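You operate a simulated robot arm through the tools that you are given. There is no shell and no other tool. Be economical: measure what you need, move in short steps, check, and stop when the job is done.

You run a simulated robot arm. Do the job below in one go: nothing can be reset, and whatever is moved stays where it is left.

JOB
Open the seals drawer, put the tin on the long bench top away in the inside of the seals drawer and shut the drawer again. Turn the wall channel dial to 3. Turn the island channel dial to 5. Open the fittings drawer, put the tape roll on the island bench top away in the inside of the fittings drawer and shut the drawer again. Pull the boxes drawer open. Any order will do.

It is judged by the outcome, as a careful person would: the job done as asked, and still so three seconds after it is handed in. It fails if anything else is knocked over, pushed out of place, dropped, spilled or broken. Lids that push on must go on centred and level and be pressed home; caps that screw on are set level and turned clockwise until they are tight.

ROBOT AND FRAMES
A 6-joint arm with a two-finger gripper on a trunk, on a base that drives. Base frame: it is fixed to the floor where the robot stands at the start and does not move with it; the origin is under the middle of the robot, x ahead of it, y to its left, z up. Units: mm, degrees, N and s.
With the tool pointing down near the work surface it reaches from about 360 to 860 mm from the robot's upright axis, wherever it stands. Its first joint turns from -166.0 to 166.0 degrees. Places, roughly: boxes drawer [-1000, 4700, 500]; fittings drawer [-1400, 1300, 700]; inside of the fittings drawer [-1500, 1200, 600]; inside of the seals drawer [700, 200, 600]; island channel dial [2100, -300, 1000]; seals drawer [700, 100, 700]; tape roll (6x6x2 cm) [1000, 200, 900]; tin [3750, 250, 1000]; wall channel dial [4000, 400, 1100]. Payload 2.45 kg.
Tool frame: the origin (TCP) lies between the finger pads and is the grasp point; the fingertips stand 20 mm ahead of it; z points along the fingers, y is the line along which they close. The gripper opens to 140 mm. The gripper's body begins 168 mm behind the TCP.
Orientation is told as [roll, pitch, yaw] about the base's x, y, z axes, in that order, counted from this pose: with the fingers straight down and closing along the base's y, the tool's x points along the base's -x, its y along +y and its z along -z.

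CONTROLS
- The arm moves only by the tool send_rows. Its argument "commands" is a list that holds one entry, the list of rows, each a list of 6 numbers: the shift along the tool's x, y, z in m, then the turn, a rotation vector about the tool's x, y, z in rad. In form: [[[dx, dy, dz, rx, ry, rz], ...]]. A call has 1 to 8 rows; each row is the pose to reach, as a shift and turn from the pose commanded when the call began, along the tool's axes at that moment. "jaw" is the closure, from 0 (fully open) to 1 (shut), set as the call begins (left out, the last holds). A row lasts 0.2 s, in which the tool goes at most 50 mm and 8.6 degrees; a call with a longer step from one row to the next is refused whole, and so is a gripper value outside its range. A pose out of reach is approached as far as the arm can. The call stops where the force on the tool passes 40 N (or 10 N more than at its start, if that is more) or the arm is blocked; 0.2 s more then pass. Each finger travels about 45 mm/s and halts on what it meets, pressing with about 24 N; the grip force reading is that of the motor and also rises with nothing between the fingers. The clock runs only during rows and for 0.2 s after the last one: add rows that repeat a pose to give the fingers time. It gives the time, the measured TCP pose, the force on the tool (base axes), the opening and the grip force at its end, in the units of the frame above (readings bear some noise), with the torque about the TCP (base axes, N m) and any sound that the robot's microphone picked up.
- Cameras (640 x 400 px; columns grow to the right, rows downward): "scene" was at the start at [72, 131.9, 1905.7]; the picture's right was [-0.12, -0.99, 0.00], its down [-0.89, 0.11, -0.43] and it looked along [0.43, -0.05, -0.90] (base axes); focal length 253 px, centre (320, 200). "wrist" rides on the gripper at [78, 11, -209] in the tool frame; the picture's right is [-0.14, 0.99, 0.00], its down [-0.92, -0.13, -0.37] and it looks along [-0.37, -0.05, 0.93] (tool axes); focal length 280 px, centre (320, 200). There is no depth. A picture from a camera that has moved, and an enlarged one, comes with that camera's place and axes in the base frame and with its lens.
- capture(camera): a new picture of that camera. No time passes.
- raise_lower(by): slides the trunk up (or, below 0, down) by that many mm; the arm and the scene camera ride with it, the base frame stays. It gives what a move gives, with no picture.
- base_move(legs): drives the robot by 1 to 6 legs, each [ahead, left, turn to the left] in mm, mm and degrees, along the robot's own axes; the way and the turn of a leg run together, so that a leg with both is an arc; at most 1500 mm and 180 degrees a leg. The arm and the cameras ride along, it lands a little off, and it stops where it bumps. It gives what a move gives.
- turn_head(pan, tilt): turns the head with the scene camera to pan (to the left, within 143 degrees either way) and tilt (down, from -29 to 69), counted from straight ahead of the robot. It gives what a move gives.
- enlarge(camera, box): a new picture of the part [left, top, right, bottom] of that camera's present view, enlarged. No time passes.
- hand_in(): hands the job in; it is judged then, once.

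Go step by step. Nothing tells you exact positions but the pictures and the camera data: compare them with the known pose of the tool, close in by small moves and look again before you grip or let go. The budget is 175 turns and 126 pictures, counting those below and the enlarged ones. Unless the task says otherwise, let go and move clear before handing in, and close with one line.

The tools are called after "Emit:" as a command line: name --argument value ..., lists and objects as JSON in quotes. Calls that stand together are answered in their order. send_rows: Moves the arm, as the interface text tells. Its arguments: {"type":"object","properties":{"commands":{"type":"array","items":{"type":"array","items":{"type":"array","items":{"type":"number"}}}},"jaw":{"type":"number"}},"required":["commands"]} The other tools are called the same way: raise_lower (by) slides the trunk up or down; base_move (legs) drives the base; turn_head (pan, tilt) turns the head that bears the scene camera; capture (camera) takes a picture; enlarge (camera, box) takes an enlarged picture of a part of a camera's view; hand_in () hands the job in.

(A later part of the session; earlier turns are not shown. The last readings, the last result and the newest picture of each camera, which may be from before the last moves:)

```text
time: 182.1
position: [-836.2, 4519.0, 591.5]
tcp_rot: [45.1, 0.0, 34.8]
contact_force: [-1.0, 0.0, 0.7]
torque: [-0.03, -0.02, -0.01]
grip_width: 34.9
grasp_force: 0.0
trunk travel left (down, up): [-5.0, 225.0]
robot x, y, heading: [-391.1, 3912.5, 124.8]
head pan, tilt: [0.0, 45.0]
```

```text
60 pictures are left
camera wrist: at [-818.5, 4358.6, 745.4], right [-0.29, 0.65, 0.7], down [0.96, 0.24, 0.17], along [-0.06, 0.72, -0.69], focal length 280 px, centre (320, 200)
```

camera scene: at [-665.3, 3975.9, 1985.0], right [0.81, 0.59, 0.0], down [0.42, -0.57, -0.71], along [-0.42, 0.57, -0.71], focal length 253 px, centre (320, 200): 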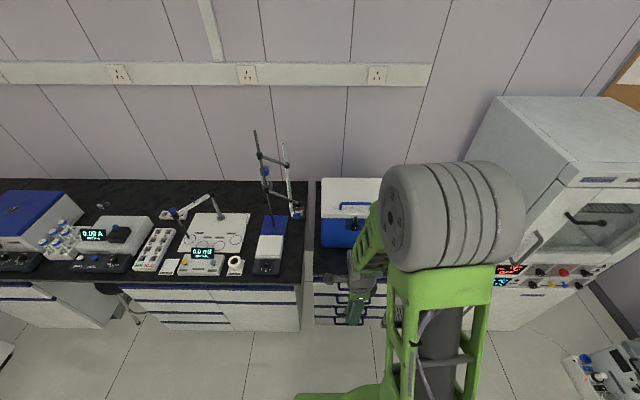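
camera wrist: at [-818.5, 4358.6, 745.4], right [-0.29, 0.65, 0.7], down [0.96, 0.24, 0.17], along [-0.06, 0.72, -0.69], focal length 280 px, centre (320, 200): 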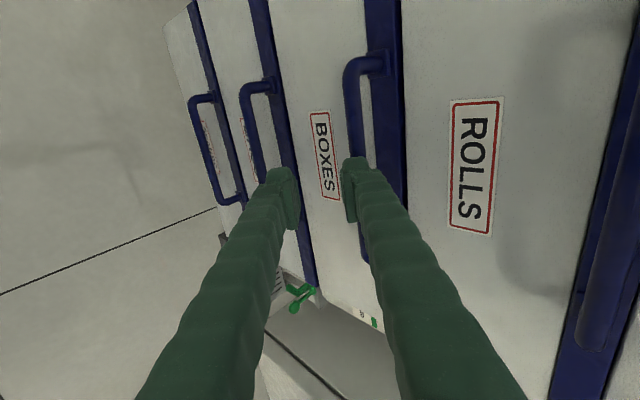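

The bar is closer than estimated: about [-874,4556,586], i.e. 33 mm to the upper-finger side and 40 mm ahead. I shift over first and look.

Emit:
send_rows --commands '[[[0, 0, -0.03, 0, 0, 0], [0.003, 0.018, -0.03, 0, 0, 0], [0.006, 0.035, -0.025, 0, 0, 0]]]'

Emit:
capture --camera "wrist"

```text
time: 182.9
position: [-842.9, 4519.6, 634.5]
tcp_rot: [45.0, 0.1, 34.9]
contact_force: [0.0, 1.0, 0.1]
torque: [-0.02, 0.0, 0.01]
grip_width: 35.2
grasp_force: 0.1
trunk travel left (down, up): [-5.0, 225.0]
robot x, y, heading: [-388.5, 3918.9, 124.9]
head pan, tilt: [0.0, 45.0]
```

```text
59 pictures are left
camera wrist: at [-826.7, 4360.0, 789.2], right [-0.29, 0.65, 0.7], down [0.96, 0.24, 0.17], along [-0.06, 0.72, -0.69], focal length 280 px, centre (320, 200)
```

wrist: 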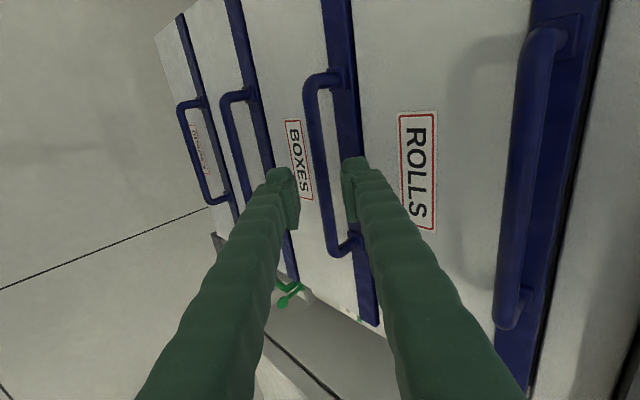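

Now the BOXES bar is centred between the fingers. I advance.

Emit:
send_rows --commands '[[[0, 0, 0.025, 0, 0, 0], [0, 0, 0.05, 0, 0, 0], [0, 0, 0.065, 0, 0, 0], [0, 0, 0.065, 0, 0, 0]]]'

Emit:
capture --camera "wrist"

```text
time: 183.9
position: [-869.1, 4558.7, 587.2]
tcp_rot: [45.0, 0.1, 34.9]
contact_force: [0.1, 0.0, -0.2]
torque: [0.02, -0.02, -0.01]
grip_width: 34.9
grasp_force: 0.1
trunk travel left (down, up): [-5.0, 225.0]
robot x, y, heading: [-391.6, 3921.0, 124.8]
head pan, tilt: [0.0, 45.0]
```

```text
58 pictures are left
camera wrist: at [-852.0, 4397.8, 743.0], right [-0.29, 0.65, 0.7], down [0.96, 0.24, 0.17], along [-0.06, 0.72, -0.69], focal length 280 px, centre (320, 200)
```

wrist: 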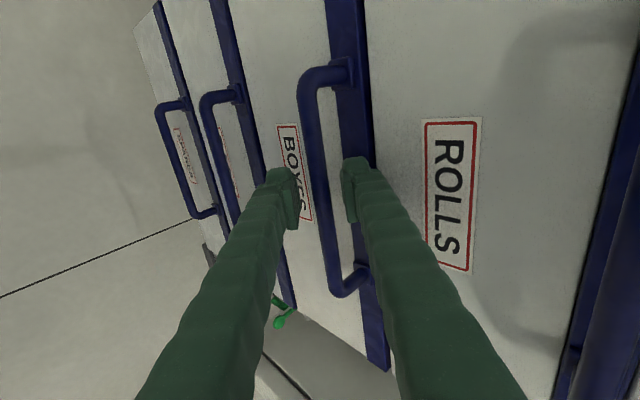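

Same view as at the first handle just before gripping. I advance 7 mm and close.

Emit:
send_rows --commands '[[[0, 0, 0.007, 0, 0, 0], [0, 0, 0.007, 0, 0, 0]]]'

Emit:
send_rows --commands '[[[0, 0, 0, 0, 0, 0], [0, 0, 0, 0, 0, 0], [0, 0, 0, 0, 0, 0], [0, 0, 0, 0, 0, 0]]]' --jaw 1.0

Emit:
send_rows --commands '[[[0, -0.005, -0.005, 0, 0, 0], [0, -0.012, -0.012, 0, 0, 0], [0, -0.022, -0.022, 0, 0, 0], [0, -0.032, -0.032, 0, 0, 0], [0, -0.042, -0.042, 0, 0, 0], [0, -0.052, -0.052, 0, 0, 0], [0, -0.062, -0.062, 0, 0, 0], [0, -0.072, -0.072, 0, 0, 0]]]'

Emit:
capture --camera "wrist"

```text
time: 184.5
position: [-869.6, 4560.0, 582.7]
tcp_rot: [44.8, 0.2, 34.9]
contact_force: [6.0, -7.9, 5.0]
torque: [0.31, 0.3, 0.15]
grip_width: 33.3
grasp_force: 0.2
trunk travel left (down, up): [-5.0, 225.0]
robot x, y, heading: [-391.2, 3915.8, 124.9]
head pan, tilt: [0.0, 45.0]
```

```text
time: 185.5
position: [-871.5, 4562.2, 585.5]
tcp_rot: [45.1, 0.2, 35.1]
contact_force: [1.0, 2.5, 6.4]
torque: [0.36, -0.59, 0.77]
grip_width: 7.9
grasp_force: 35.9
trunk travel left (down, up): [-5.0, 225.0]
robot x, y, heading: [-388.7, 3916.4, 124.9]
head pan, tilt: [0.0, 45.0]
```

```text
time: 187.3
position: [-812.5, 4479.0, 584.3]
tcp_rot: [45.2, 0.1, 34.7]
contact_force: [10.5, 6.7, 28.5]
torque: [0.2, -0.7, 0.94]
grip_width: 8.1
grasp_force: 35.9
trunk travel left (down, up): [-5.0, 225.0]
robot x, y, heading: [-393.5, 3917.1, 125.0]
head pan, tilt: [0.0, 45.0]
```

```text
57 pictures are left
camera wrist: at [-795.8, 4318.2, 738.9], right [-0.28, 0.65, 0.7], down [0.96, 0.24, 0.17], along [-0.06, 0.72, -0.69], focal length 280 px, centre (320, 200)
```

wrist: 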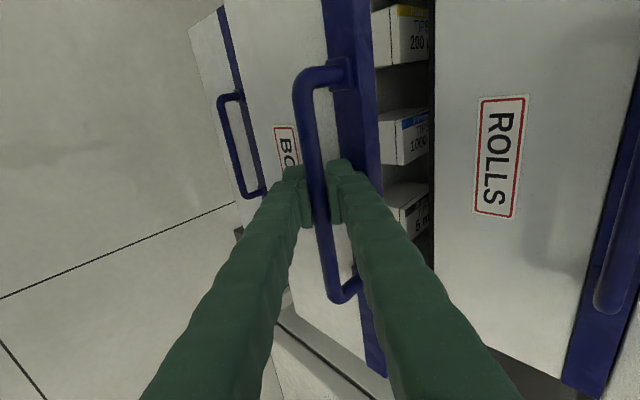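

It is opening (boxes visible inside). I pull further.

Emit:
send_rows --commands '[[[0, -0.005, -0.005, 0, 0, 0], [0, -0.015, -0.015, 0, 0, 0], [0, -0.025, -0.025, 0, 0, 0], [0, -0.035, -0.035, 0, 0, 0], [0, -0.045, -0.045, 0, 0, 0], [0, -0.055, -0.055, 0, 0, 0], [0, -0.065, -0.065, 0, 0, 0], [0, -0.075, -0.075, 0, 0, 0]]]'

Emit:
send_rows --commands '[[[0, -0.005, -0.005, 0, 0, 0], [0, -0.015, -0.015, 0, 0, 0], [0, -0.025, -0.025, 0, 0, 0], [0, -0.035, -0.035, 0, 0, 0], [0, -0.045, -0.045, 0, 0, 0], [0, -0.055, -0.055, 0, 0, 0]]]'

Emit:
capture --camera "wrist"

```text
time: 189.1
position: [-751.1, 4390.1, 584.3]
tcp_rot: [45.2, 0.2, 34.9]
contact_force: [15.7, 11.7, 28.0]
torque: [0.28, -0.82, 0.63]
grip_width: 7.7
grasp_force: 36.4
trunk travel left (down, up): [-5.0, 225.0]
robot x, y, heading: [-386.8, 3919.5, 124.9]
head pan, tilt: [0.0, 45.0]
```

```text
time: 190.5
position: [-706.7, 4327.5, 582.8]
tcp_rot: [45.2, 0.2, 34.9]
contact_force: [10.6, 6.4, 38.7]
torque: [0.18, -0.8, 0.75]
grip_width: 8.2
grasp_force: 35.8
trunk travel left (down, up): [-5.0, 225.0]
robot x, y, heading: [-390.2, 3916.5, 125.0]
head pan, tilt: [0.0, 45.0]
```

```text
56 pictures are left
camera wrist: at [-689.6, 4166.8, 737.7], right [-0.28, 0.65, 0.7], down [0.96, 0.24, 0.17], along [-0.06, 0.72, -0.69], focal length 280 px, centre (320, 200)
```

wrist: 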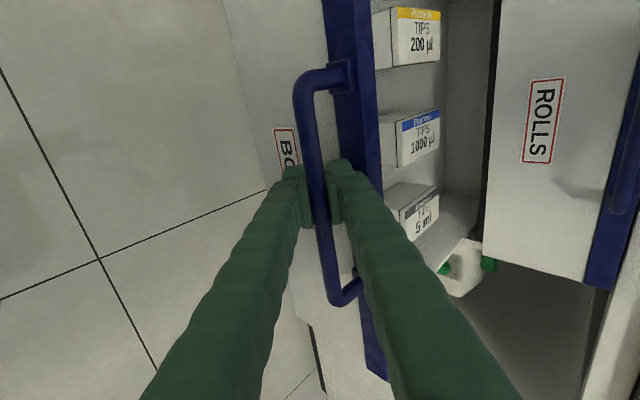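

About 290 mm open. I release, slip off the bar along the fingers, and drive back.

Emit:
send_rows --commands '[[[0, 0, 0, 0, 0, 0], [0, 0, 0, 0, 0, 0], [0, 0, 0, 0, 0, 0], [0, 0, -0.015, 0, 0, 0], [0, 0, -0.035, 0, 0, 0], [0, 0, -0.06, 0, 0, 0]]]' --jaw 0.72

Emit:
capture --camera "wrist"

```text
time: 191.9
position: [-684.1, 4293.8, 625.2]
tcp_rot: [45.0, 0.2, 34.8]
contact_force: [-0.7, -0.5, -0.3]
torque: [0.01, 0.0, -0.01]
grip_width: 39.2
grasp_force: 0.1
trunk travel left (down, up): [-5.0, 225.0]
robot x, y, heading: [-392.0, 3920.7, 125.2]
head pan, tilt: [0.0, 45.0]
```

```text
55 pictures are left
camera wrist: at [-667.8, 4133.3, 780.3], right [-0.29, 0.65, 0.7], down [0.96, 0.24, 0.17], along [-0.06, 0.72, -0.69], focal length 280 px, centre (320, 200)
```

wrist: 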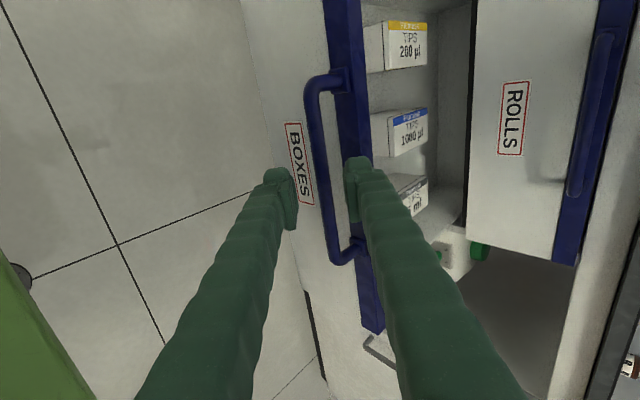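

Clear. I raise the trunk, back away and set the gripper vertical.

Emit:
raise_lower --by 225

Emit:
base_move --legs '[[-120, 0, 0]]'

Emit:
send_rows --commands '[[[0, 0.028, -0.028, 0.1, 0, 0], [0, 0.056, -0.056, 0.24, 0, 0], [0, 0.08, -0.08, 0.38, 0, 0], [0, 0.1, -0.1, 0.52, 0, 0], [0, 0.12, -0.12, 0.66, 0, 0], [0, 0.14, -0.14, 0.785, 0, 0], [0, 0.15, -0.15, 0.785, 0, 0]]]'

Emit:
turn_head --pan 100 --tilt 30

Emit:
capture --camera "scene"

```text
time: 194.2
position: [-684.4, 4292.6, 851.1]
tcp_rot: [45.1, 0.1, 34.9]
contact_force: [0.1, 0.2, 1.2]
torque: [0.0, 0.03, 0.03]
grip_width: 39.2
grasp_force: 0.1
trunk travel left (down, up): [-230.0, 0.0]
robot x, y, heading: [-392.5, 3918.1, 125.0]
head pan, tilt: [0.0, 45.0]
```

```text
time: 195.5
position: [-614.1, 4192.8, 850.8]
tcp_rot: [45.1, 0.1, 35.0]
contact_force: [1.0, -0.4, -0.9]
torque: [0.01, 0.02, 0.0]
grip_width: 39.0
grasp_force: 0.0
trunk travel left (down, up): [-230.0, 0.0]
robot x, y, heading: [-321.7, 3824.8, 125.0]
head pan, tilt: [0.0, 45.0]
```

```text
time: 197.1
position: [-614.6, 4191.3, 1062.8]
tcp_rot: [0.1, 0.1, 35.0]
contact_force: [-0.9, -0.4, 0.5]
torque: [0.04, -0.02, -0.02]
grip_width: 39.2
grasp_force: 0.0
trunk travel left (down, up): [-230.0, 0.0]
robot x, y, heading: [-321.1, 3818.2, 124.8]
head pan, tilt: [0.0, 45.0]
```

```text
time: 198.9
position: [-613.8, 4191.4, 1062.0]
tcp_rot: [0.0, 0.1, 35.0]
contact_force: [0.1, 0.0, 1.0]
torque: [-0.03, 0.01, 0.03]
grip_width: 39.1
grasp_force: 0.1
trunk travel left (down, up): [-230.0, 0.0]
robot x, y, heading: [-322.0, 3814.2, 125.1]
head pan, tilt: [100.0, 30.0]
```

```text
54 pictures are left
camera scene: at [-504.1, 3680.4, 2007.5], right [-0.71, 0.71, 0.0], down [0.35, 0.35, -0.87], along [-0.61, -0.61, -0.5], focal length 253 px, centre (320, 200)
```

scene: 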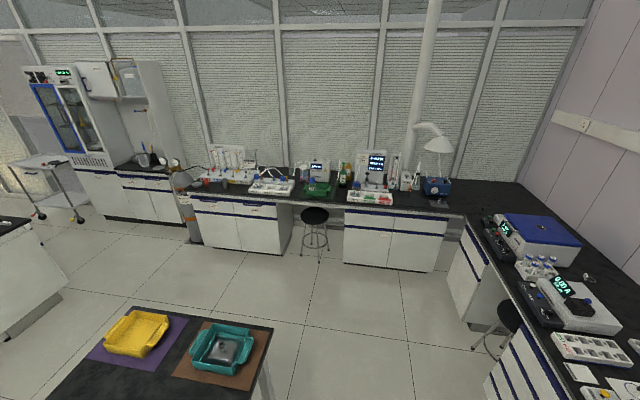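

I retract and lift the arm, then drive back to the seals drawer at the island.

Emit:
send_rows --commands '[[[0, -0.02, -0.035, 0, 0, 0], [0, -0.04, -0.07, 0, 0, 0], [0, -0.06, -0.1, 0, 0, 0], [0, -0.075, -0.13, 0, 0, 0]]]'

Emit:
base_move --legs '[[0, 1390, 0], [-1450, 0, 0], [-800, 530, 0], [-1290, 0, 0], [0, 0, -90]]'

Emit:
turn_head --pan 0 --tilt 60

Emit:
capture --camera "scene"

Emit:
capture --camera "wrist"

```text
time: 199.9
position: [-570.8, 4129.8, 1193.3]
tcp_rot: [0.0, 0.1, 35.0]
contact_force: [0.0, -0.8, 0.1]
torque: [0.03, -0.02, 0.0]
grip_width: 39.7
grasp_force: 0.1
trunk travel left (down, up): [-230.0, 0.0]
robot x, y, heading: [-318.8, 3817.6, 125.0]
head pan, tilt: [100.0, 30.0]
```

```text
time: 231.7
position: [-8.1, 148.0, 1191.6]
tcp_rot: [-0.1, 0.1, 7.6]
contact_force: [-0.1, 0.4, -0.4]
torque: [0.0, 0.0, -0.02]
grip_width: 39.3
grasp_force: 0.1
trunk travel left (down, up): [-230.0, 0.0]
robot x, y, heading: [73.9, -248.4, 97.4]
head pan, tilt: [100.0, 30.0]
stopped in leg 5: the robot was blocked; the commanded pose is now the measured one
```

```text
time: 233.5
position: [-7.3, 148.2, 1192.4]
tcp_rot: [0.1, 0.2, 7.5]
contact_force: [0.3, -0.6, 0.3]
torque: [0.0, 0.0, 0.0]
grip_width: 38.9
grasp_force: 0.1
trunk travel left (down, up): [-230.0, 0.0]
robot x, y, heading: [71.5, -241.3, 97.7]
head pan, tilt: [0.0, 60.0]
```

```text
53 pictures are left
camera scene: at [-76.2, -189.2, 1965.5], right [0.99, 0.13, 0.0], down [0.12, -0.86, -0.5], along [-0.07, 0.5, -0.87], focal length 253 px, centre (320, 200)
```

scene: 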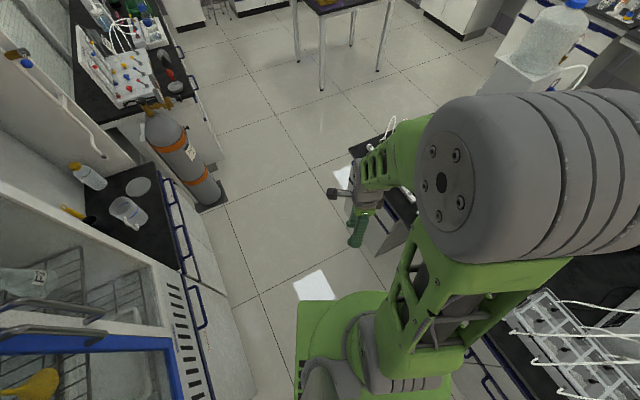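

```text
52 pictures are left
camera wrist: at [-86.1, 148.5, 1400.8], right [0.01, 1.0, 0.0], down [0.93, -0.01, 0.37], along [0.37, 0.0, -0.93], focal length 280 px, centre (320, 200)
```

wrist: 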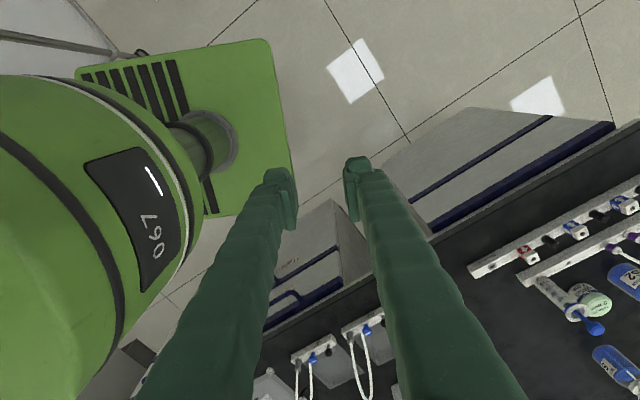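

The base's rear corner touched the cart while turning, so it stopped. I move away toward the island and finish the turn.

Emit:
base_move --legs '[[41, -80, 0], [0, 0, -62.7]]'

Emit:
turn_head --pan -140 --tilt 50

Emit:
capture --camera "scene"

Emit:
turn_head --pan 0 --tilt 65

Emit:
capture --camera "scene"

Emit:
capture --camera "wrist"

```text
time: 237.6
position: [456.7, 63.0, 1192.8]
tcp_rot: [0.1, 0.1, -54.1]
contact_force: [0.1, -0.5, 0.0]
torque: [0.05, 0.02, -0.02]
grip_width: 39.1
grasp_force: 0.0
trunk travel left (down, up): [-230.0, 0.0]
robot x, y, heading: [146.4, -198.0, 35.9]
head pan, tilt: [0.0, 60.0]
```

```text
time: 239.8
position: [454.8, 63.0, 1192.8]
tcp_rot: [0.1, 0.2, -54.0]
contact_force: [-0.7, -0.4, 0.2]
torque: [0.03, 0.03, 0.03]
grip_width: 39.1
grasp_force: 0.1
trunk travel left (down, up): [-230.0, 0.0]
robot x, y, heading: [144.5, -191.8, 35.9]
head pan, tilt: [-140.0, 50.0]
```

```text
51 pictures are left
camera scene: at [54.8, -150.8, 1978.0], right [-0.97, 0.24, 0.0], down [0.18, 0.74, -0.64], along [-0.15, -0.62, -0.77], focal length 253 px, centre (320, 200)
```

scene: 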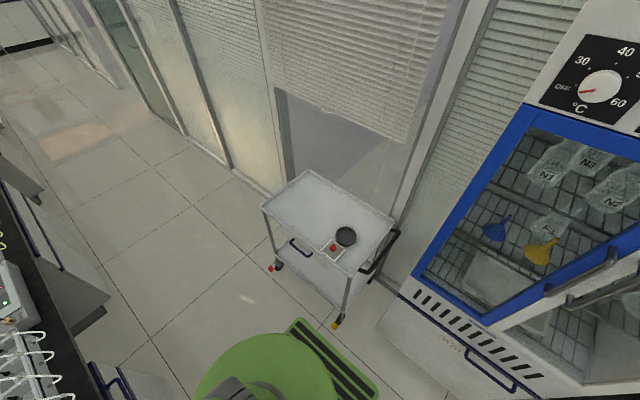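

```text
time: 242.1
position: [456.9, 63.9, 1191.7]
tcp_rot: [0.0, 0.1, -54.1]
contact_force: [-0.2, 1.1, 0.2]
torque: [-0.02, 0.01, -0.01]
grip_width: 39.5
grasp_force: 0.0
trunk travel left (down, up): [-230.0, 0.0]
robot x, y, heading: [147.0, -195.7, 36.0]
head pan, tilt: [0.0, 65.0]
```

```text
50 pictures are left
camera scene: at [122.4, -40.4, 1959.9], right [0.59, -0.81, 0.0], down [-0.73, -0.53, -0.42], along [0.34, 0.25, -0.91], focal length 253 px, centre (320, 200)
```

scene: 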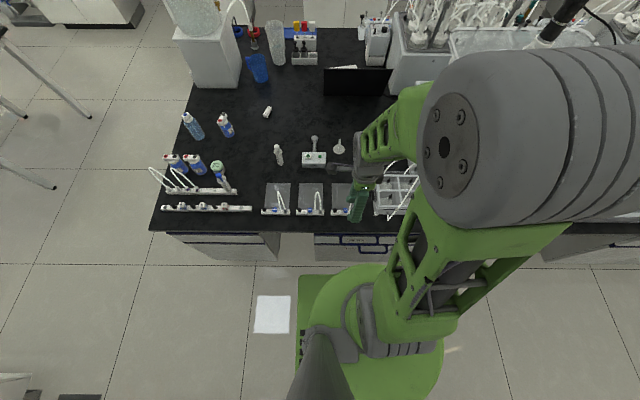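

```text
49 pictures are left
camera wrist: at [419.4, 132.0, 1400.8], right [0.88, 0.47, 0.0], down [0.44, -0.82, 0.37], along [0.17, -0.32, -0.93], focal length 280 px, centre (320, 200)
```

wrist: 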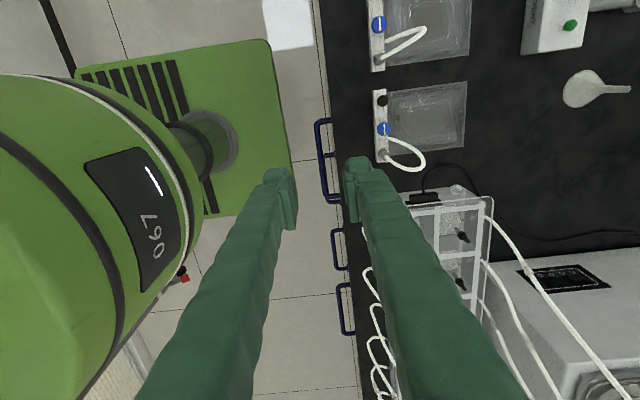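

The cart is fine. I enlarge on the drawer handles here.

Emit:
enlarge --camera "scene" --box '[300, 210, 420, 285]'

Emit:
enlarge --camera "wrist" --box '[260, 90, 420, 350]'

```text
5.33 times, centred on (360, 248) of scene
camera zoom: at [122.4, -40.4, 1959.9], right [0.59, -0.81, 0.0], down [-0.73, -0.53, -0.42], along [0.34, 0.25, -0.91], focal length 1348 px, centre (107, -53)
```

zoom: 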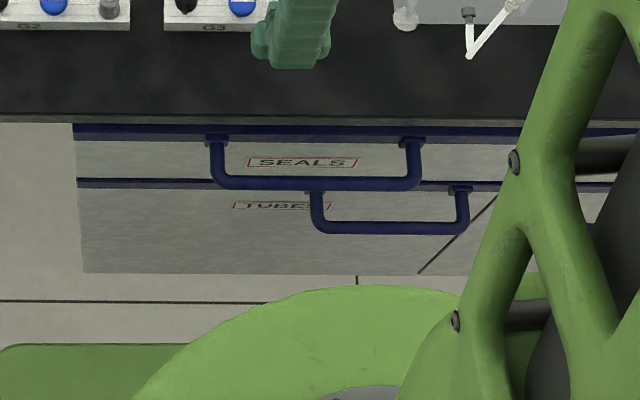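

```text
1.54 times, centred on (340, 220) of wrist
camera zoom: at [419.4, 132.0, 1400.8], right [0.88, 0.47, 0.0], down [0.44, -0.82, 0.37], along [0.17, -0.32, -0.93], focal length 431 px, centre (289, 169)
```

zoom: 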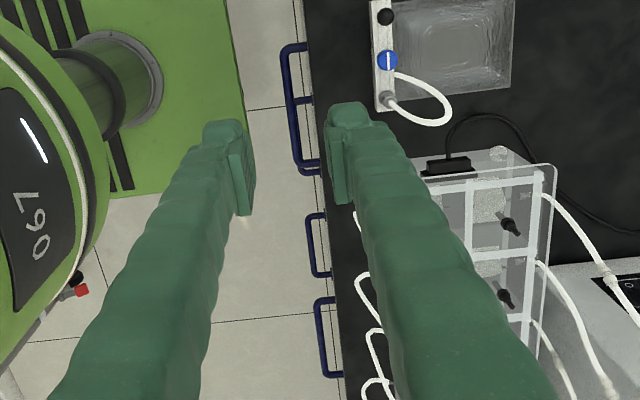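

SEALS is the top drawer here; its bar is near [498,-2,746]. I need more distance to pull, so I shift left (clear of the cart) and back up.

Emit:
base_move --legs '[[0, 240, 0], [-308, 0, -0.8]]'

Emit:
send_rows --commands '[[[-0.03, 0.03, 0.0, 0, 0, 0], [-0.06, 0.06, 0.0, 0, 0, 0], [-0.09, 0.09, 0.0, 0, 0, 0], [-0.12, 0.12, 0.0, 0, 0, 0], [-0.15, 0.15, 0.0, 0, 0, 0], [-0.18, 0.17, 0.0, 0, 0, 0], [-0.22, 0.18, 0.0, 0, 0, 0], [-0.26, 0.18, 0.0, 0, 0, 0]]]' --jaw 0.75

Emit:
send_rows --commands '[[[0, 0, 0.0, -0.14, 0, 0], [0, 0, 0.0, -0.28, 0, 0], [0, 0, 0.0, -0.42, 0, 0], [0, 0, 0.0, -0.56, 0, 0], [0, 0, 0.0, -0.7, 0, 0], [0, 0, 0.0, -0.785, 0, 0]]]'

Emit:
capture --camera "wrist"

```text
time: 246.6
position: [73.1, 74.2, 1191.6]
tcp_rot: [0.1, 0.1, -54.2]
contact_force: [0.9, 0.1, -0.2]
torque: [-0.05, 0.07, -0.01]
grip_width: 39.0
grasp_force: 0.0
trunk travel left (down, up): [-230.0, 0.0]
robot x, y, heading: [-240.3, -182.7, 35.7]
head pan, tilt: [0.0, 65.0]
stopped in leg 2: the robot was blocked; the commanded pose is now the measured one
```

```text
time: 248.4
position: [368.5, -35.6, 1190.7]
tcp_rot: [0.0, 0.2, -54.2]
contact_force: [0.1, -0.8, -0.1]
torque: [0.09, 0.0, 0.0]
grip_width: 35.1
grasp_force: 0.0
trunk travel left (down, up): [-230.0, 0.0]
robot x, y, heading: [-241.6, -183.1, 35.9]
head pan, tilt: [0.0, 65.0]
```

```text
time: 249.8
position: [367.9, -31.6, 1191.8]
tcp_rot: [45.0, 0.2, -54.3]
contact_force: [1.2, 0.4, 0.0]
torque: [0.03, 0.04, 0.01]
grip_width: 35.0
grasp_force: 0.1
trunk travel left (down, up): [-230.0, 0.0]
robot x, y, heading: [-240.3, -183.2, 35.8]
head pan, tilt: [0.0, 65.0]
```

```text
46 pictures are left
camera wrist: at [209.8, -51.8, 1346.5], right [0.65, 0.3, 0.7], down [0.25, -0.95, 0.17], along [0.72, 0.07, -0.69], focal length 280 px, centre (320, 200)
```

wrist: 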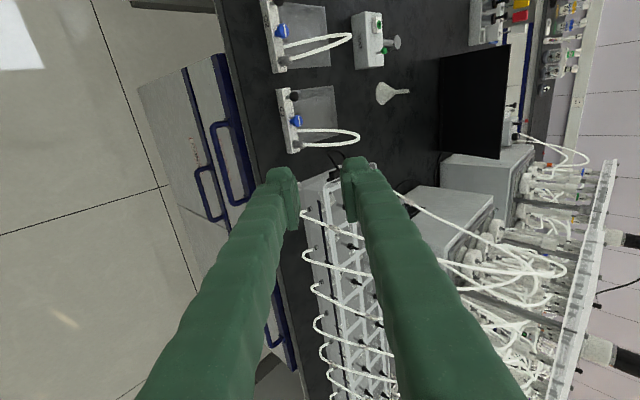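

The seals bar is at about [502,3,746]. I descend to ~110 mm short of it and look.

Emit:
send_rows --commands '[[[-0.006, -0.028, 0.037, 0, 0, 0], [-0.012, -0.056, 0.074, 0, 0, 0], [-0.019, -0.084, 0.111, 0, 0, 0], [-0.025, -0.112, 0.148, 0, 0, 0], [-0.031, -0.14, 0.185, 0, 0, 0], [-0.037, -0.168, 0.222, 0, 0, 0], [-0.044, -0.196, 0.259, 0, 0, 0], [-0.05, -0.224, 0.29, 0, 0, 0]]]'

Emit:
capture --camera "wrist"

```text
time: 251.6
position: [436.5, -48.3, 828.6]
tcp_rot: [45.1, 0.3, -54.2]
contact_force: [-0.2, 0.1, -0.2]
torque: [0.0, 0.05, 0.04]
grip_width: 35.0
grasp_force: 0.0
trunk travel left (down, up): [-230.0, 0.0]
robot x, y, heading: [-241.4, -183.8, 36.0]
head pan, tilt: [0.0, 65.0]
```

```text
45 pictures are left
camera wrist: at [277.6, -67.2, 983.1], right [0.65, 0.3, 0.7], down [0.25, -0.95, 0.17], along [0.72, 0.07, -0.69], focal length 280 px, centre (320, 200)
```

wrist: 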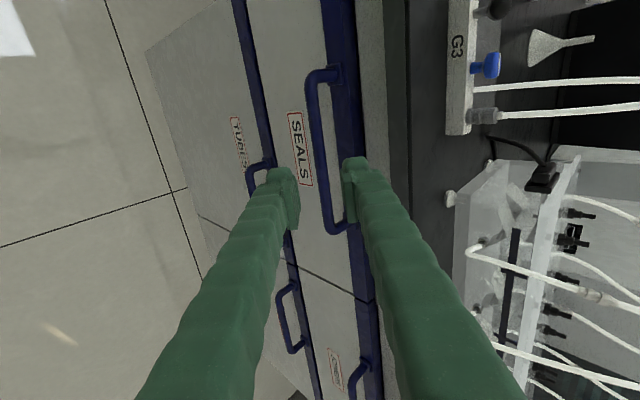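

The bar is ~116 mm straight ahead. I advance 105 mm and check.

Emit:
send_rows --commands '[[[0.004, 0.001, 0.035, 0, 0, 0], [0.008, 0.002, 0.07, 0, 0, 0], [0.01, 0.002, 0.09, 0, 0, 0], [0.01, 0.002, 0.104, 0, 0, 0], [0.01, 0.002, 0.104, 0, 0, 0]]]'

Emit:
capture --camera "wrist"

```text
time: 252.8
position: [491.2, 7.0, 757.8]
tcp_rot: [44.9, 0.0, -54.2]
contact_force: [-0.6, 0.3, 0.6]
torque: [-0.03, 0.0, 0.01]
grip_width: 35.1
grasp_force: 0.1
trunk travel left (down, up): [-230.0, 0.0]
robot x, y, heading: [-237.5, -186.3, 35.9]
head pan, tilt: [0.0, 65.0]
```

```text
44 pictures are left
camera wrist: at [332.7, -13.0, 911.0], right [0.65, 0.3, 0.7], down [0.25, -0.95, 0.17], along [0.72, 0.07, -0.69], focal length 280 px, centre (320, 200)
```

wrist: 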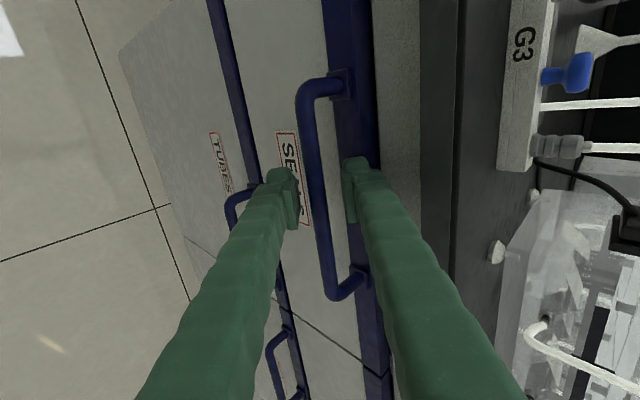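

Emit:
send_rows --commands '[[[0, 0, 0.008, 0, 0, 0], [0, 0, 0.008, 0, 0, 0]]]'

Emit:
send_rows --commands '[[[0, 0, 0, 0, 0, 0], [0, 0, 0, 0, 0, 0], [0, 0, 0, 0, 0, 0], [0, 0, 0, 0, 0, 0]]]' --jaw 1.0

Emit:
send_rows --commands '[[[0, -0.005, -0.005, 0, 0, 0], [0, -0.012, -0.012, 0, 0, 0], [0, -0.022, -0.022, 0, 0, 0], [0, -0.032, -0.032, 0, 0, 0], [0, -0.042, -0.042, 0, 0, 0], [0, -0.052, -0.052, 0, 0, 0], [0, -0.062, -0.062, 0, 0, 0], [0, -0.072, -0.072, 0, 0, 0]]]'

Emit:
send_rows --commands '[[[0, -0.005, -0.005, 0, 0, 0], [0, -0.015, -0.015, 0, 0, 0], [0, -0.025, -0.025, 0, 0, 0], [0, -0.035, -0.035, 0, 0, 0], [0, -0.045, -0.045, 0, 0, 0], [0, -0.055, -0.055, 0, 0, 0], [0, -0.065, -0.065, 0, 0, 0], [0, -0.075, -0.075, 0, 0, 0]]]'

Emit:
capture --camera "wrist"

```text
time: 253.4
position: [493.7, 10.6, 751.7]
tcp_rot: [45.0, 0.3, -54.3]
contact_force: [-1.2, -0.3, -0.6]
torque: [0.0, -0.01, -0.01]
grip_width: 34.6
grasp_force: 0.1
trunk travel left (down, up): [-230.0, 0.0]
robot x, y, heading: [-241.3, -184.0, 35.8]
head pan, tilt: [0.0, 65.0]
```

```text
time: 254.4
position: [494.6, 10.7, 750.7]
tcp_rot: [44.9, 0.1, -54.2]
contact_force: [-2.8, -2.2, -5.4]
torque: [-0.19, -0.17, 0.12]
grip_width: 8.7
grasp_force: 36.4
trunk travel left (down, up): [-230.0, 0.0]
robot x, y, heading: [-241.6, -183.1, 35.9]
head pan, tilt: [0.0, 65.0]
```

```text
time: 256.2
position: [411.9, -48.6, 750.6]
tcp_rot: [45.1, 0.2, -54.3]
contact_force: [0.7, -2.5, -3.1]
torque: [0.04, 0.03, 0.38]
grip_width: 8.2
grasp_force: 36.1
trunk travel left (down, up): [-230.0, 0.0]
robot x, y, heading: [-236.7, -185.0, 36.0]
head pan, tilt: [0.0, 65.0]
```

```text
time: 258.0
position: [324.2, -109.8, 750.5]
tcp_rot: [45.0, 0.3, -54.2]
contact_force: [-0.3, -2.2, -2.0]
torque: [0.09, 0.04, 0.44]
grip_width: 8.3
grasp_force: 36.6
trunk travel left (down, up): [-230.0, 0.0]
robot x, y, heading: [-239.5, -184.9, 35.7]
head pan, tilt: [0.0, 65.0]
```

```text
43 pictures are left
camera wrist: at [166.3, -129.8, 905.5], right [0.65, 0.3, 0.7], down [0.25, -0.95, 0.17], along [0.72, 0.07, -0.69], focal length 280 px, centre (320, 200)
```

wrist: 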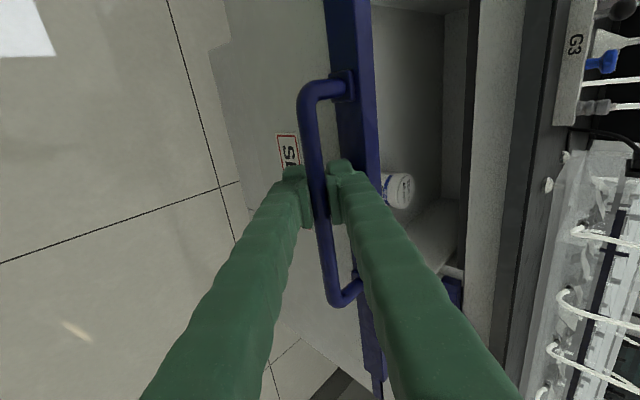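

210 mm open. I pull 65 mm more and release.

Emit:
send_rows --commands '[[[0, -0.005, -0.005, 0, 0, 0], [0, -0.015, -0.015, 0, 0, 0], [0, -0.025, -0.025, 0, 0, 0], [0, -0.035, -0.035, 0, 0, 0], [0, -0.046, -0.046, 0, 0, 0]]]'

Emit:
send_rows --commands '[[[0, 0, 0, 0, 0, 0], [0, 0, 0, 0, 0, 0], [0, 0, 0, 0, 0, 0], [0, 0, -0.015, 0, 0, 0], [0, 0, -0.035, 0, 0, 0], [0, 0, -0.06, 0, 0, 0]]]' --jaw 0.72

Emit:
capture --camera "wrist"

```text
time: 259.2
position: [272.3, -147.8, 750.8]
tcp_rot: [45.0, 0.3, -54.2]
contact_force: [-2.4, 1.1, -20.4]
torque: [-0.19, -0.36, -0.11]
grip_width: 8.7
grasp_force: 36.2
trunk travel left (down, up): [-230.0, 0.0]
robot x, y, heading: [-238.1, -183.7, 35.8]
head pan, tilt: [0.0, 65.0]
```

```text
time: 260.6
position: [238.4, -173.0, 792.9]
tcp_rot: [45.0, 0.1, -54.2]
contact_force: [0.6, 0.7, 0.6]
torque: [0.0, 0.01, 0.0]
grip_width: 39.2
grasp_force: 0.0
trunk travel left (down, up): [-230.0, 0.0]
robot x, y, heading: [-239.9, -184.0, 35.7]
head pan, tilt: [0.0, 65.0]
```

```text
42 pictures are left
camera wrist: at [79.5, -192.3, 947.6], right [0.65, 0.3, 0.7], down [0.25, -0.95, 0.17], along [0.72, 0.07, -0.69], focal length 280 px, centre (320, 200)
```

wrist: 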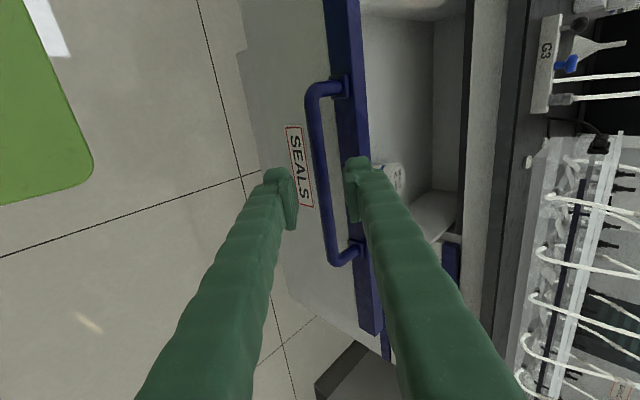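

The seals drawer is open ~270 mm. I lift and straighten the gripper, then drive around the island's end toward the back aisle.

Emit:
send_rows --commands '[[[0, 0.028, -0.028, 0, 0, 0], [0, 0.056, -0.056, 0.1, 0, 0], [0, 0.084, -0.084, 0.24, 0, 0], [0, 0.112, -0.112, 0.38, 0, 0], [0, 0.14, -0.14, 0.52, 0, 0], [0, 0.168, -0.168, 0.66, 0, 0], [0, 0.196, -0.196, 0.785, 0, 0], [0, 0.224, -0.224, 0.785, 0, 0]]]'

Emit:
base_move --legs '[[12, 0, 0], [0, 270, 0], [300, 140, 0], [0, 700, 0], [1500, 0, 0], [950, 0, 0]]'

Emit:
turn_head --pan -60 --tilt 25

Emit:
capture --camera "scene"

```text
time: 262.6
position: [260.1, -112.6, 1113.6]
tcp_rot: [8.5, 7.3, -57.1]
contact_force: [-0.2, -0.3, -0.3]
torque: [-0.01, 0.0, -0.03]
grip_width: 39.3
grasp_force: 0.0
out of reach, approached as far as the arm can: row 6, 7
trunk travel left (down, up): [-230.0, 0.0]
robot x, y, heading: [-240.2, -181.8, 35.9]
head pan, tilt: [0.0, 65.0]
stopped in row 8: the arm was blocked; the commanded pose is now the measured one
```

```text
time: 285.4
position: [1921.6, 2318.6, 1114.0]
tcp_rot: [8.5, 7.2, -60.4]
contact_force: [-0.9, 0.6, 0.0]
torque: [0.02, 0.03, -0.01]
grip_width: 39.3
grasp_force: 0.1
trunk travel left (down, up): [-230.0, 0.0]
robot x, y, heading: [1418.8, 2275.3, 32.7]
head pan, tilt: [0.0, 65.0]
```

```text
time: 286.7
position: [1921.6, 2319.0, 1113.3]
tcp_rot: [8.5, 7.4, -60.5]
contact_force: [0.1, -0.3, 0.0]
torque: [0.01, 0.02, 0.0]
grip_width: 39.1
grasp_force: 0.1
trunk travel left (down, up): [-230.0, 0.0]
robot x, y, heading: [1422.4, 2277.2, 32.6]
head pan, tilt: [-60.0, 25.0]
```

```text
41 pictures are left
camera scene: at [1435.2, 2357.7, 2015.5], right [-0.46, -0.89, 0.0], down [-0.38, 0.2, -0.91], along [0.8, -0.42, -0.42], focal length 253 px, centre (320, 200)
```

scene: 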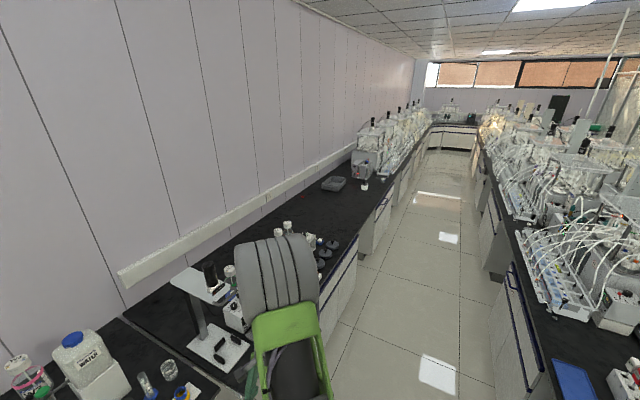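

The back aisle is clear. I straighten and retract the arm, align the heading, and strafe along the aisle to the tin and dial.

Emit:
send_rows --commands '[[[0, -0.02, -0.02, 0.07, -0.06, 0], [0, -0.04, -0.04, 0.148, -0.129, 0], [0, -0.06, -0.06, 0.148, -0.129, 0], [0, -0.08, -0.08, 0.148, -0.129, 0]]]'

Emit:
base_move --legs '[[0, 0, 2.7], [0, -1500, 0], [0, -1450, 0]]'

Emit:
turn_head --pan 0 --tilt 40

Emit:
capture --camera "scene"

```text
time: 287.7
position: [1847.1, 2268.0, 1180.1]
tcp_rot: [0.0, -0.1, -61.0]
contact_force: [-0.8, -0.5, 1.4]
torque: [0.01, -0.01, 0.01]
grip_width: 38.8
grasp_force: 0.0
trunk travel left (down, up): [-230.0, 0.0]
robot x, y, heading: [1414.3, 2281.1, 32.4]
head pan, tilt: [-60.0, 25.0]
```

```text
time: 313.4
position: [3464.2, -136.6, 1178.4]
tcp_rot: [0.0, -0.1, -61.7]
contact_force: [-0.7, -0.2, 1.4]
torque: [0.0, 0.0, 0.02]
grip_width: 39.0
grasp_force: 0.1
trunk travel left (down, up): [-230.0, 0.0]
robot x, y, heading: [3035.8, -124.8, 31.9]
head pan, tilt: [-60.0, 25.0]
```

```text
time: 314.7
position: [3465.0, -136.3, 1179.9]
tcp_rot: [-0.1, -0.1, -61.7]
contact_force: [-0.3, -0.6, 0.8]
torque: [-0.01, -0.01, -0.01]
grip_width: 39.2
grasp_force: 0.0
trunk travel left (down, up): [-230.0, 0.0]
robot x, y, heading: [3036.8, -124.2, 31.6]
head pan, tilt: [0.0, 40.0]
```

```text
40 pictures are left
camera scene: at [3043.5, 45.4, 1992.2], right [0.53, -0.85, 0.0], down [-0.55, -0.34, -0.77], along [0.65, 0.4, -0.64], focal length 253 px, centre (320, 200)
```

scene: 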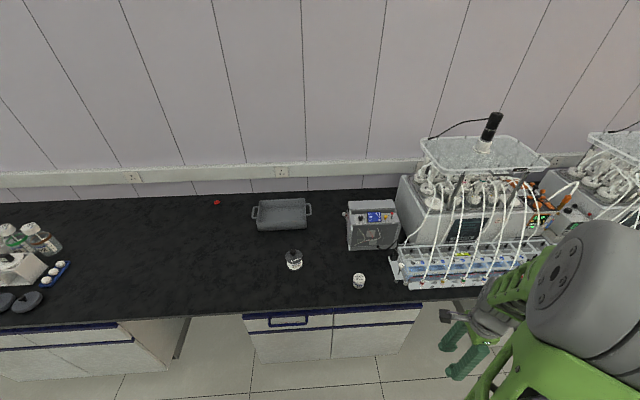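

I see a small white can, a jar and a small instrument box. I enlarge them.

Emit:
enlarge --camera "scene" --box '[275, 190, 415, 300]'

```text
3.64 times, centred on (345, 245) of scene
camera zoom: at [3043.5, 45.4, 1992.2], right [0.53, -0.85, 0.0], down [-0.55, -0.34, -0.77], along [0.65, 0.4, -0.64], focal length 919 px, centre (229, 36)
```

zoom: 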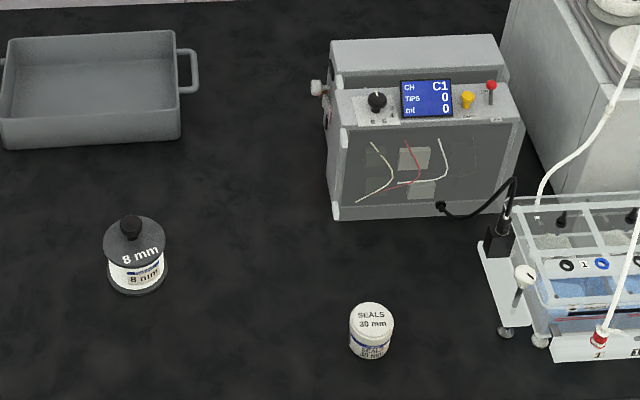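

The tin is the SEALS 30 mm tin at [3748,252]; the wall dial is the black knob on the box with the "CH C1" display. I move closer to the bench.

Emit:
base_move --legs '[[0, 0, 3.6], [240, -20, 0]]'

Emit:
turn_head --pan -5 --tilt 45

Emit:
enlarge --camera "scene" --box '[270, 120, 430, 220]'

Emit:
capture --camera "wrist"

```text
time: 317.0
position: [3673.5, 16.1, 1178.2]
tcp_rot: [0.1, 0.0, -58.0]
contact_force: [0.1, 0.0, 0.2]
torque: [-0.02, 0.08, 0.0]
grip_width: 39.1
grasp_force: 0.1
trunk travel left (down, up): [-230.0, 0.0]
robot x, y, heading: [3244.0, 3.7, 35.6]
head pan, tilt: [0.0, 40.0]
```

```text
time: 317.6
position: [3672.9, 14.9, 1179.0]
tcp_rot: [0.0, -0.1, -57.9]
contact_force: [0.3, -0.4, 0.0]
torque: [0.01, 0.01, -0.02]
grip_width: 39.4
grasp_force: 0.0
trunk travel left (down, up): [-230.0, 0.0]
robot x, y, heading: [3237.6, 1.3, 35.5]
head pan, tilt: [-5.0, 45.0]
```

```text
4.00 times, centred on (350, 170) of scene
camera zoom: at [3241.0, 161.7, 1985.0], right [0.51, -0.86, 0.0], down [-0.61, -0.36, -0.71], along [0.61, 0.36, -0.71], focal length 1011 px, centre (200, 320)
```

zoom: 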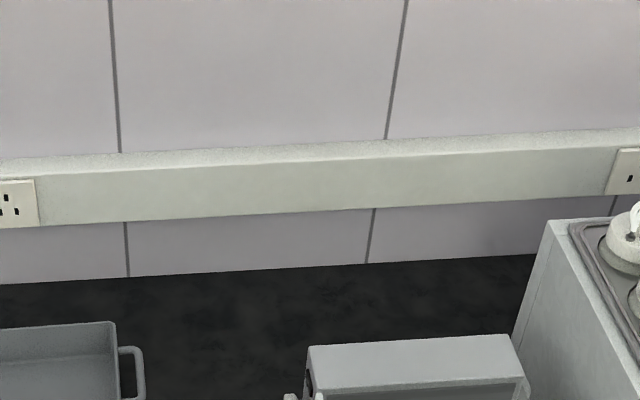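

```text
37 pictures are left
camera wrist: at [3640.6, 88.1, 1387.4], right [0.91, 0.41, 0.0], down [0.38, -0.85, 0.37], along [0.15, -0.34, -0.93], focal length 280 px, centre (320, 200)
```

wrist: 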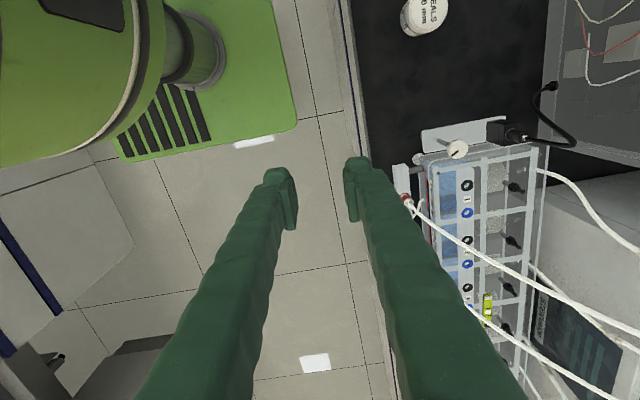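

Emit:
turn_head --pan -8 --tilt 55

Emit:
enlarge --camera "scene" --box '[270, 110, 430, 230]'

```text
time: 318.4
position: [3672.8, 16.0, 1180.1]
tcp_rot: [0.0, -0.1, -58.0]
contact_force: [0.3, -0.2, 0.1]
torque: [-0.01, 0.01, 0.02]
grip_width: 39.2
grasp_force: 0.0
trunk travel left (down, up): [-230.0, 0.0]
robot x, y, heading: [3243.6, 1.8, 35.7]
head pan, tilt: [-8.0, 55.0]
```

```text
3.33 times, centred on (350, 170) of scene
camera zoom: at [3235.2, 153.9, 1971.6], right [0.46, -0.89, 0.0], down [-0.73, -0.38, -0.57], along [0.51, 0.27, -0.82], focal length 842 px, centre (220, 300)
```

zoom: 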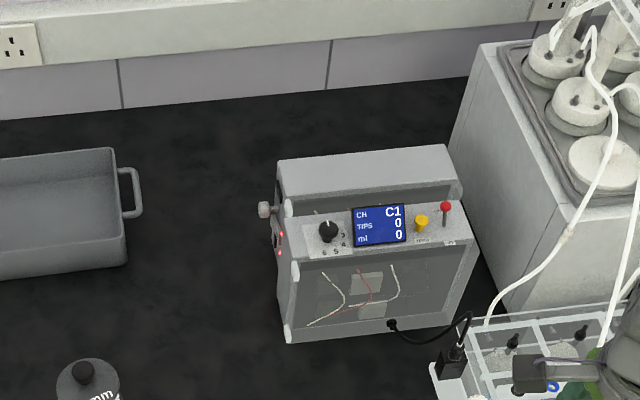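

Emit:
enlarge --camera "scene" --box '[332, 164, 388, 199]'

```text
11.43 times, centred on (360, 182) of scene
camera zoom: at [3235.2, 153.9, 1971.6], right [0.46, -0.89, 0.0], down [-0.73, -0.38, -0.57], along [0.51, 0.27, -0.82], focal length 2888 px, centre (-137, 411)
```

zoom: 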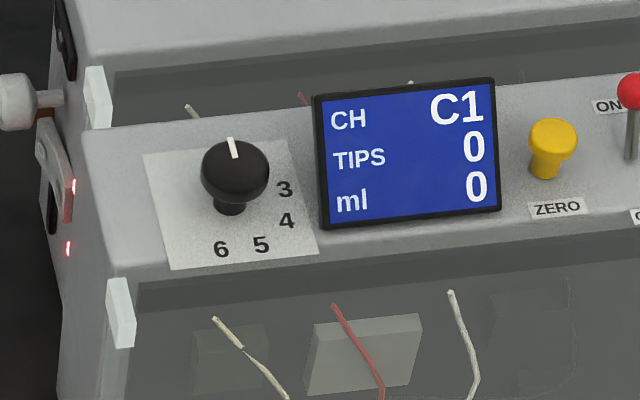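

The knob points to 1, with marks about 40° apart clockwise; the cap centre triangulates to [3984,371,1050]. I bring the gripper over while rotating it so the turn stays within range.

Emit:
send_rows --commands '[[[0.0143, 0.0295, 0, 0, 0, -0.145], [0.0286, 0.059, 0, 0, 0, -0.29], [0.043, 0.088, 0, 0, 0, -0.435], [0.057, 0.118, 0, 0, 0, -0.58], [0.0716, 0.147, 0, 0, 0, -0.725], [0.086, 0.177, 0, 0, 0, -0.87], [0.1, 0.206, 0, 0, 0, -1.015], [0.1146, 0.2356, 0, 0, 0, -1.16]]]' --jaw 0.65

Emit:
send_rows --commands '[[[0, 0, 0, 0, 0, -0.145], [0, 0, 0, 0, 0, -0.27]]]'

Emit:
capture --camera "wrist"

```text
time: 320.2
position: [3811.5, 241.1, 1180.0]
tcp_rot: [0.0, 0.1, 8.7]
contact_force: [0.6, -0.6, 0.5]
torque: [-0.03, 0.02, -0.01]
grip_width: 49.1
grasp_force: 0.0
trunk travel left (down, up): [-230.0, 0.0]
robot x, y, heading: [3243.0, 0.1, 35.8]
head pan, tilt: [-8.0, 55.0]
```

```text
time: 320.8
position: [3811.1, 238.5, 1180.7]
tcp_rot: [-0.1, 0.1, 24.1]
contact_force: [0.4, -0.7, -0.1]
torque: [-0.02, -0.04, 0.02]
grip_width: 48.9
grasp_force: 0.0
trunk travel left (down, up): [-230.0, 0.0]
robot x, y, heading: [3243.2, 0.5, 35.7]
head pan, tilt: [-8.0, 55.0]
```

```text
34 pictures are left
camera wrist: at [3736.2, 217.2, 1388.4], right [-0.28, 0.96, 0.0], down [0.89, 0.26, 0.37], along [0.35, 0.1, -0.93], focal length 280 px, centre (320, 200)
```

wrist: 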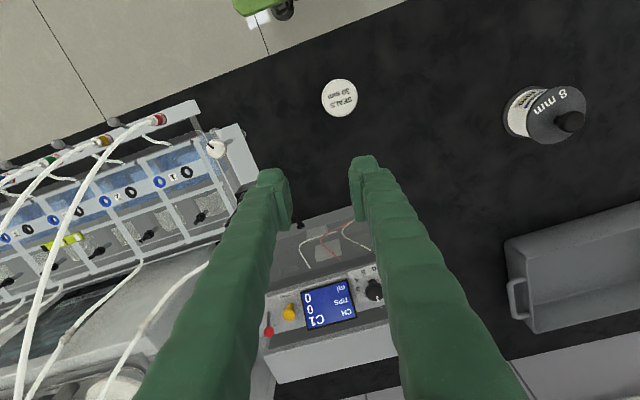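

The knob is confirmed near [3978,369]. I move over it.

Emit:
send_rows --commands '[[[-0.04, 0.01, 0, 0, 0, 0], [-0.08, 0.02, 0, 0, 0, 0], [-0.12, 0.03, 0, 0, 0, 0], [-0.16, 0.04, 0, 0, 0, 0], [-0.205, 0.0505, 0, 0, 0, 0], [-0.205, 0.0505, 0.04, 0, 0, 0]]]'

Emit:
capture --camera "wrist"

```text
time: 322.2
position: [3978.9, 365.9, 1139.6]
tcp_rot: [-0.1, -0.1, 24.0]
contact_force: [0.7, 0.2, 0.0]
torque: [-0.03, 0.01, -0.05]
grip_width: 48.9
grasp_force: 0.1
trunk travel left (down, up): [-230.0, 0.0]
robot x, y, heading: [3244.1, 2.0, 35.5]
head pan, tilt: [-8.0, 55.0]
```

```text
33 pictures are left
camera wrist: at [3903.3, 344.9, 1347.7], right [-0.28, 0.96, 0.0], down [0.89, 0.26, 0.37], along [0.36, 0.1, -0.93], focal length 280 px, centre (320, 200)
```

wrist: 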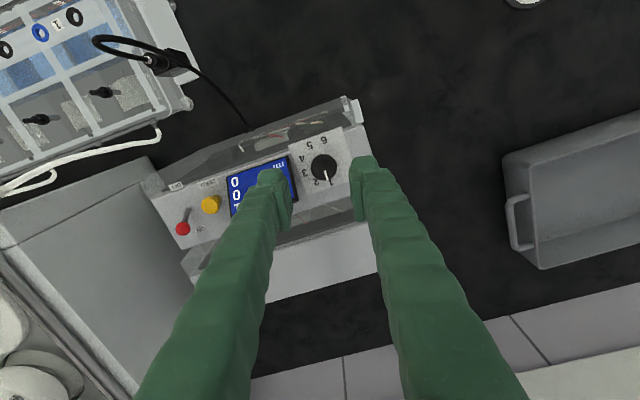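

Emit:
enlarge --camera "wrist" --box '[285, 130, 365, 205]'

```text
5.33 times, centred on (325, 168) of wrist
camera zoom: at [3903.3, 344.9, 1347.7], right [-0.28, 0.96, 0.0], down [0.89, 0.26, 0.37], along [0.36, 0.1, -0.93], focal length 1495 px, centre (293, 373)
```

zoom: 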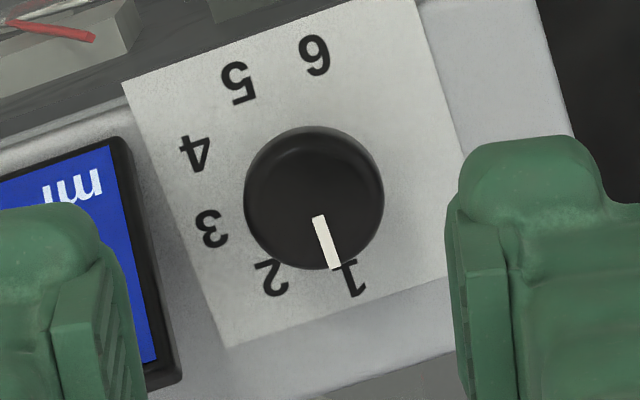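

The marks are 40° apart, so 1→3 is 80° clockwise. I align the fingers with the panel, narrow to 36 mm and descend over the cap.

Emit:
send_rows --commands '[[[-0.0027, 0.002, 0, 0, 0, -0.12], [-0.0027, 0.002, 0, 0, 0, -0.24], [-0.0027, 0.002, 0.03, 0, 0, -0.24], [-0.0027, 0.002, 0.055, 0, 0, -0.24], [-0.0027, 0.002, 0.075, 0, 0, -0.24], [-0.0027, 0.002, 0.088, 0, 0, -0.24]]]' --jaw 0.745

Emit:
enlarge --camera "wrist" --box '[240, 120, 400, 245]'

```text
time: 323.1
position: [3979.1, 369.4, 1101.4]
tcp_rot: [-0.2, 0.1, 37.7]
contact_force: [-15.1, -7.9, 17.6]
torque: [-0.51, -0.16, -0.39]
grip_width: 34.2
grasp_force: 0.1
trunk travel left (down, up): [-230.0, 0.0]
robot x, y, heading: [3244.4, 1.9, 35.6]
head pan, tilt: [-8.0, 55.0]
stopped in row 4: the force on the tool passed its limit at 48 N (the readings are from after the stop); the commanded pose is now the measured one
```

```text
3.20 times, centred on (320, 182) of wrist
camera zoom: at [3911.1, 330.1, 1309.9], right [-0.5, 0.87, 0.0], down [0.81, 0.46, 0.37], along [0.32, 0.18, -0.93], focal length 897 px, centre (320, 256)
```

zoom: 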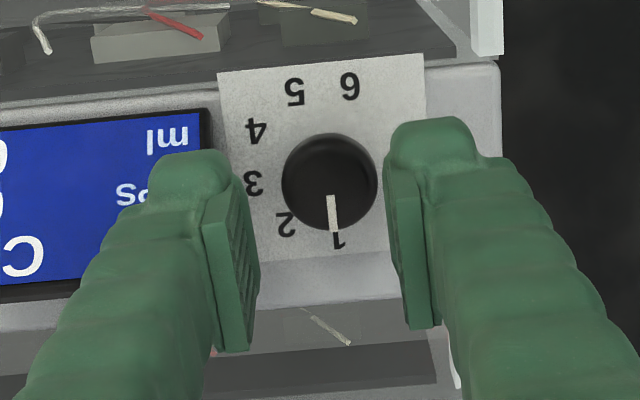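

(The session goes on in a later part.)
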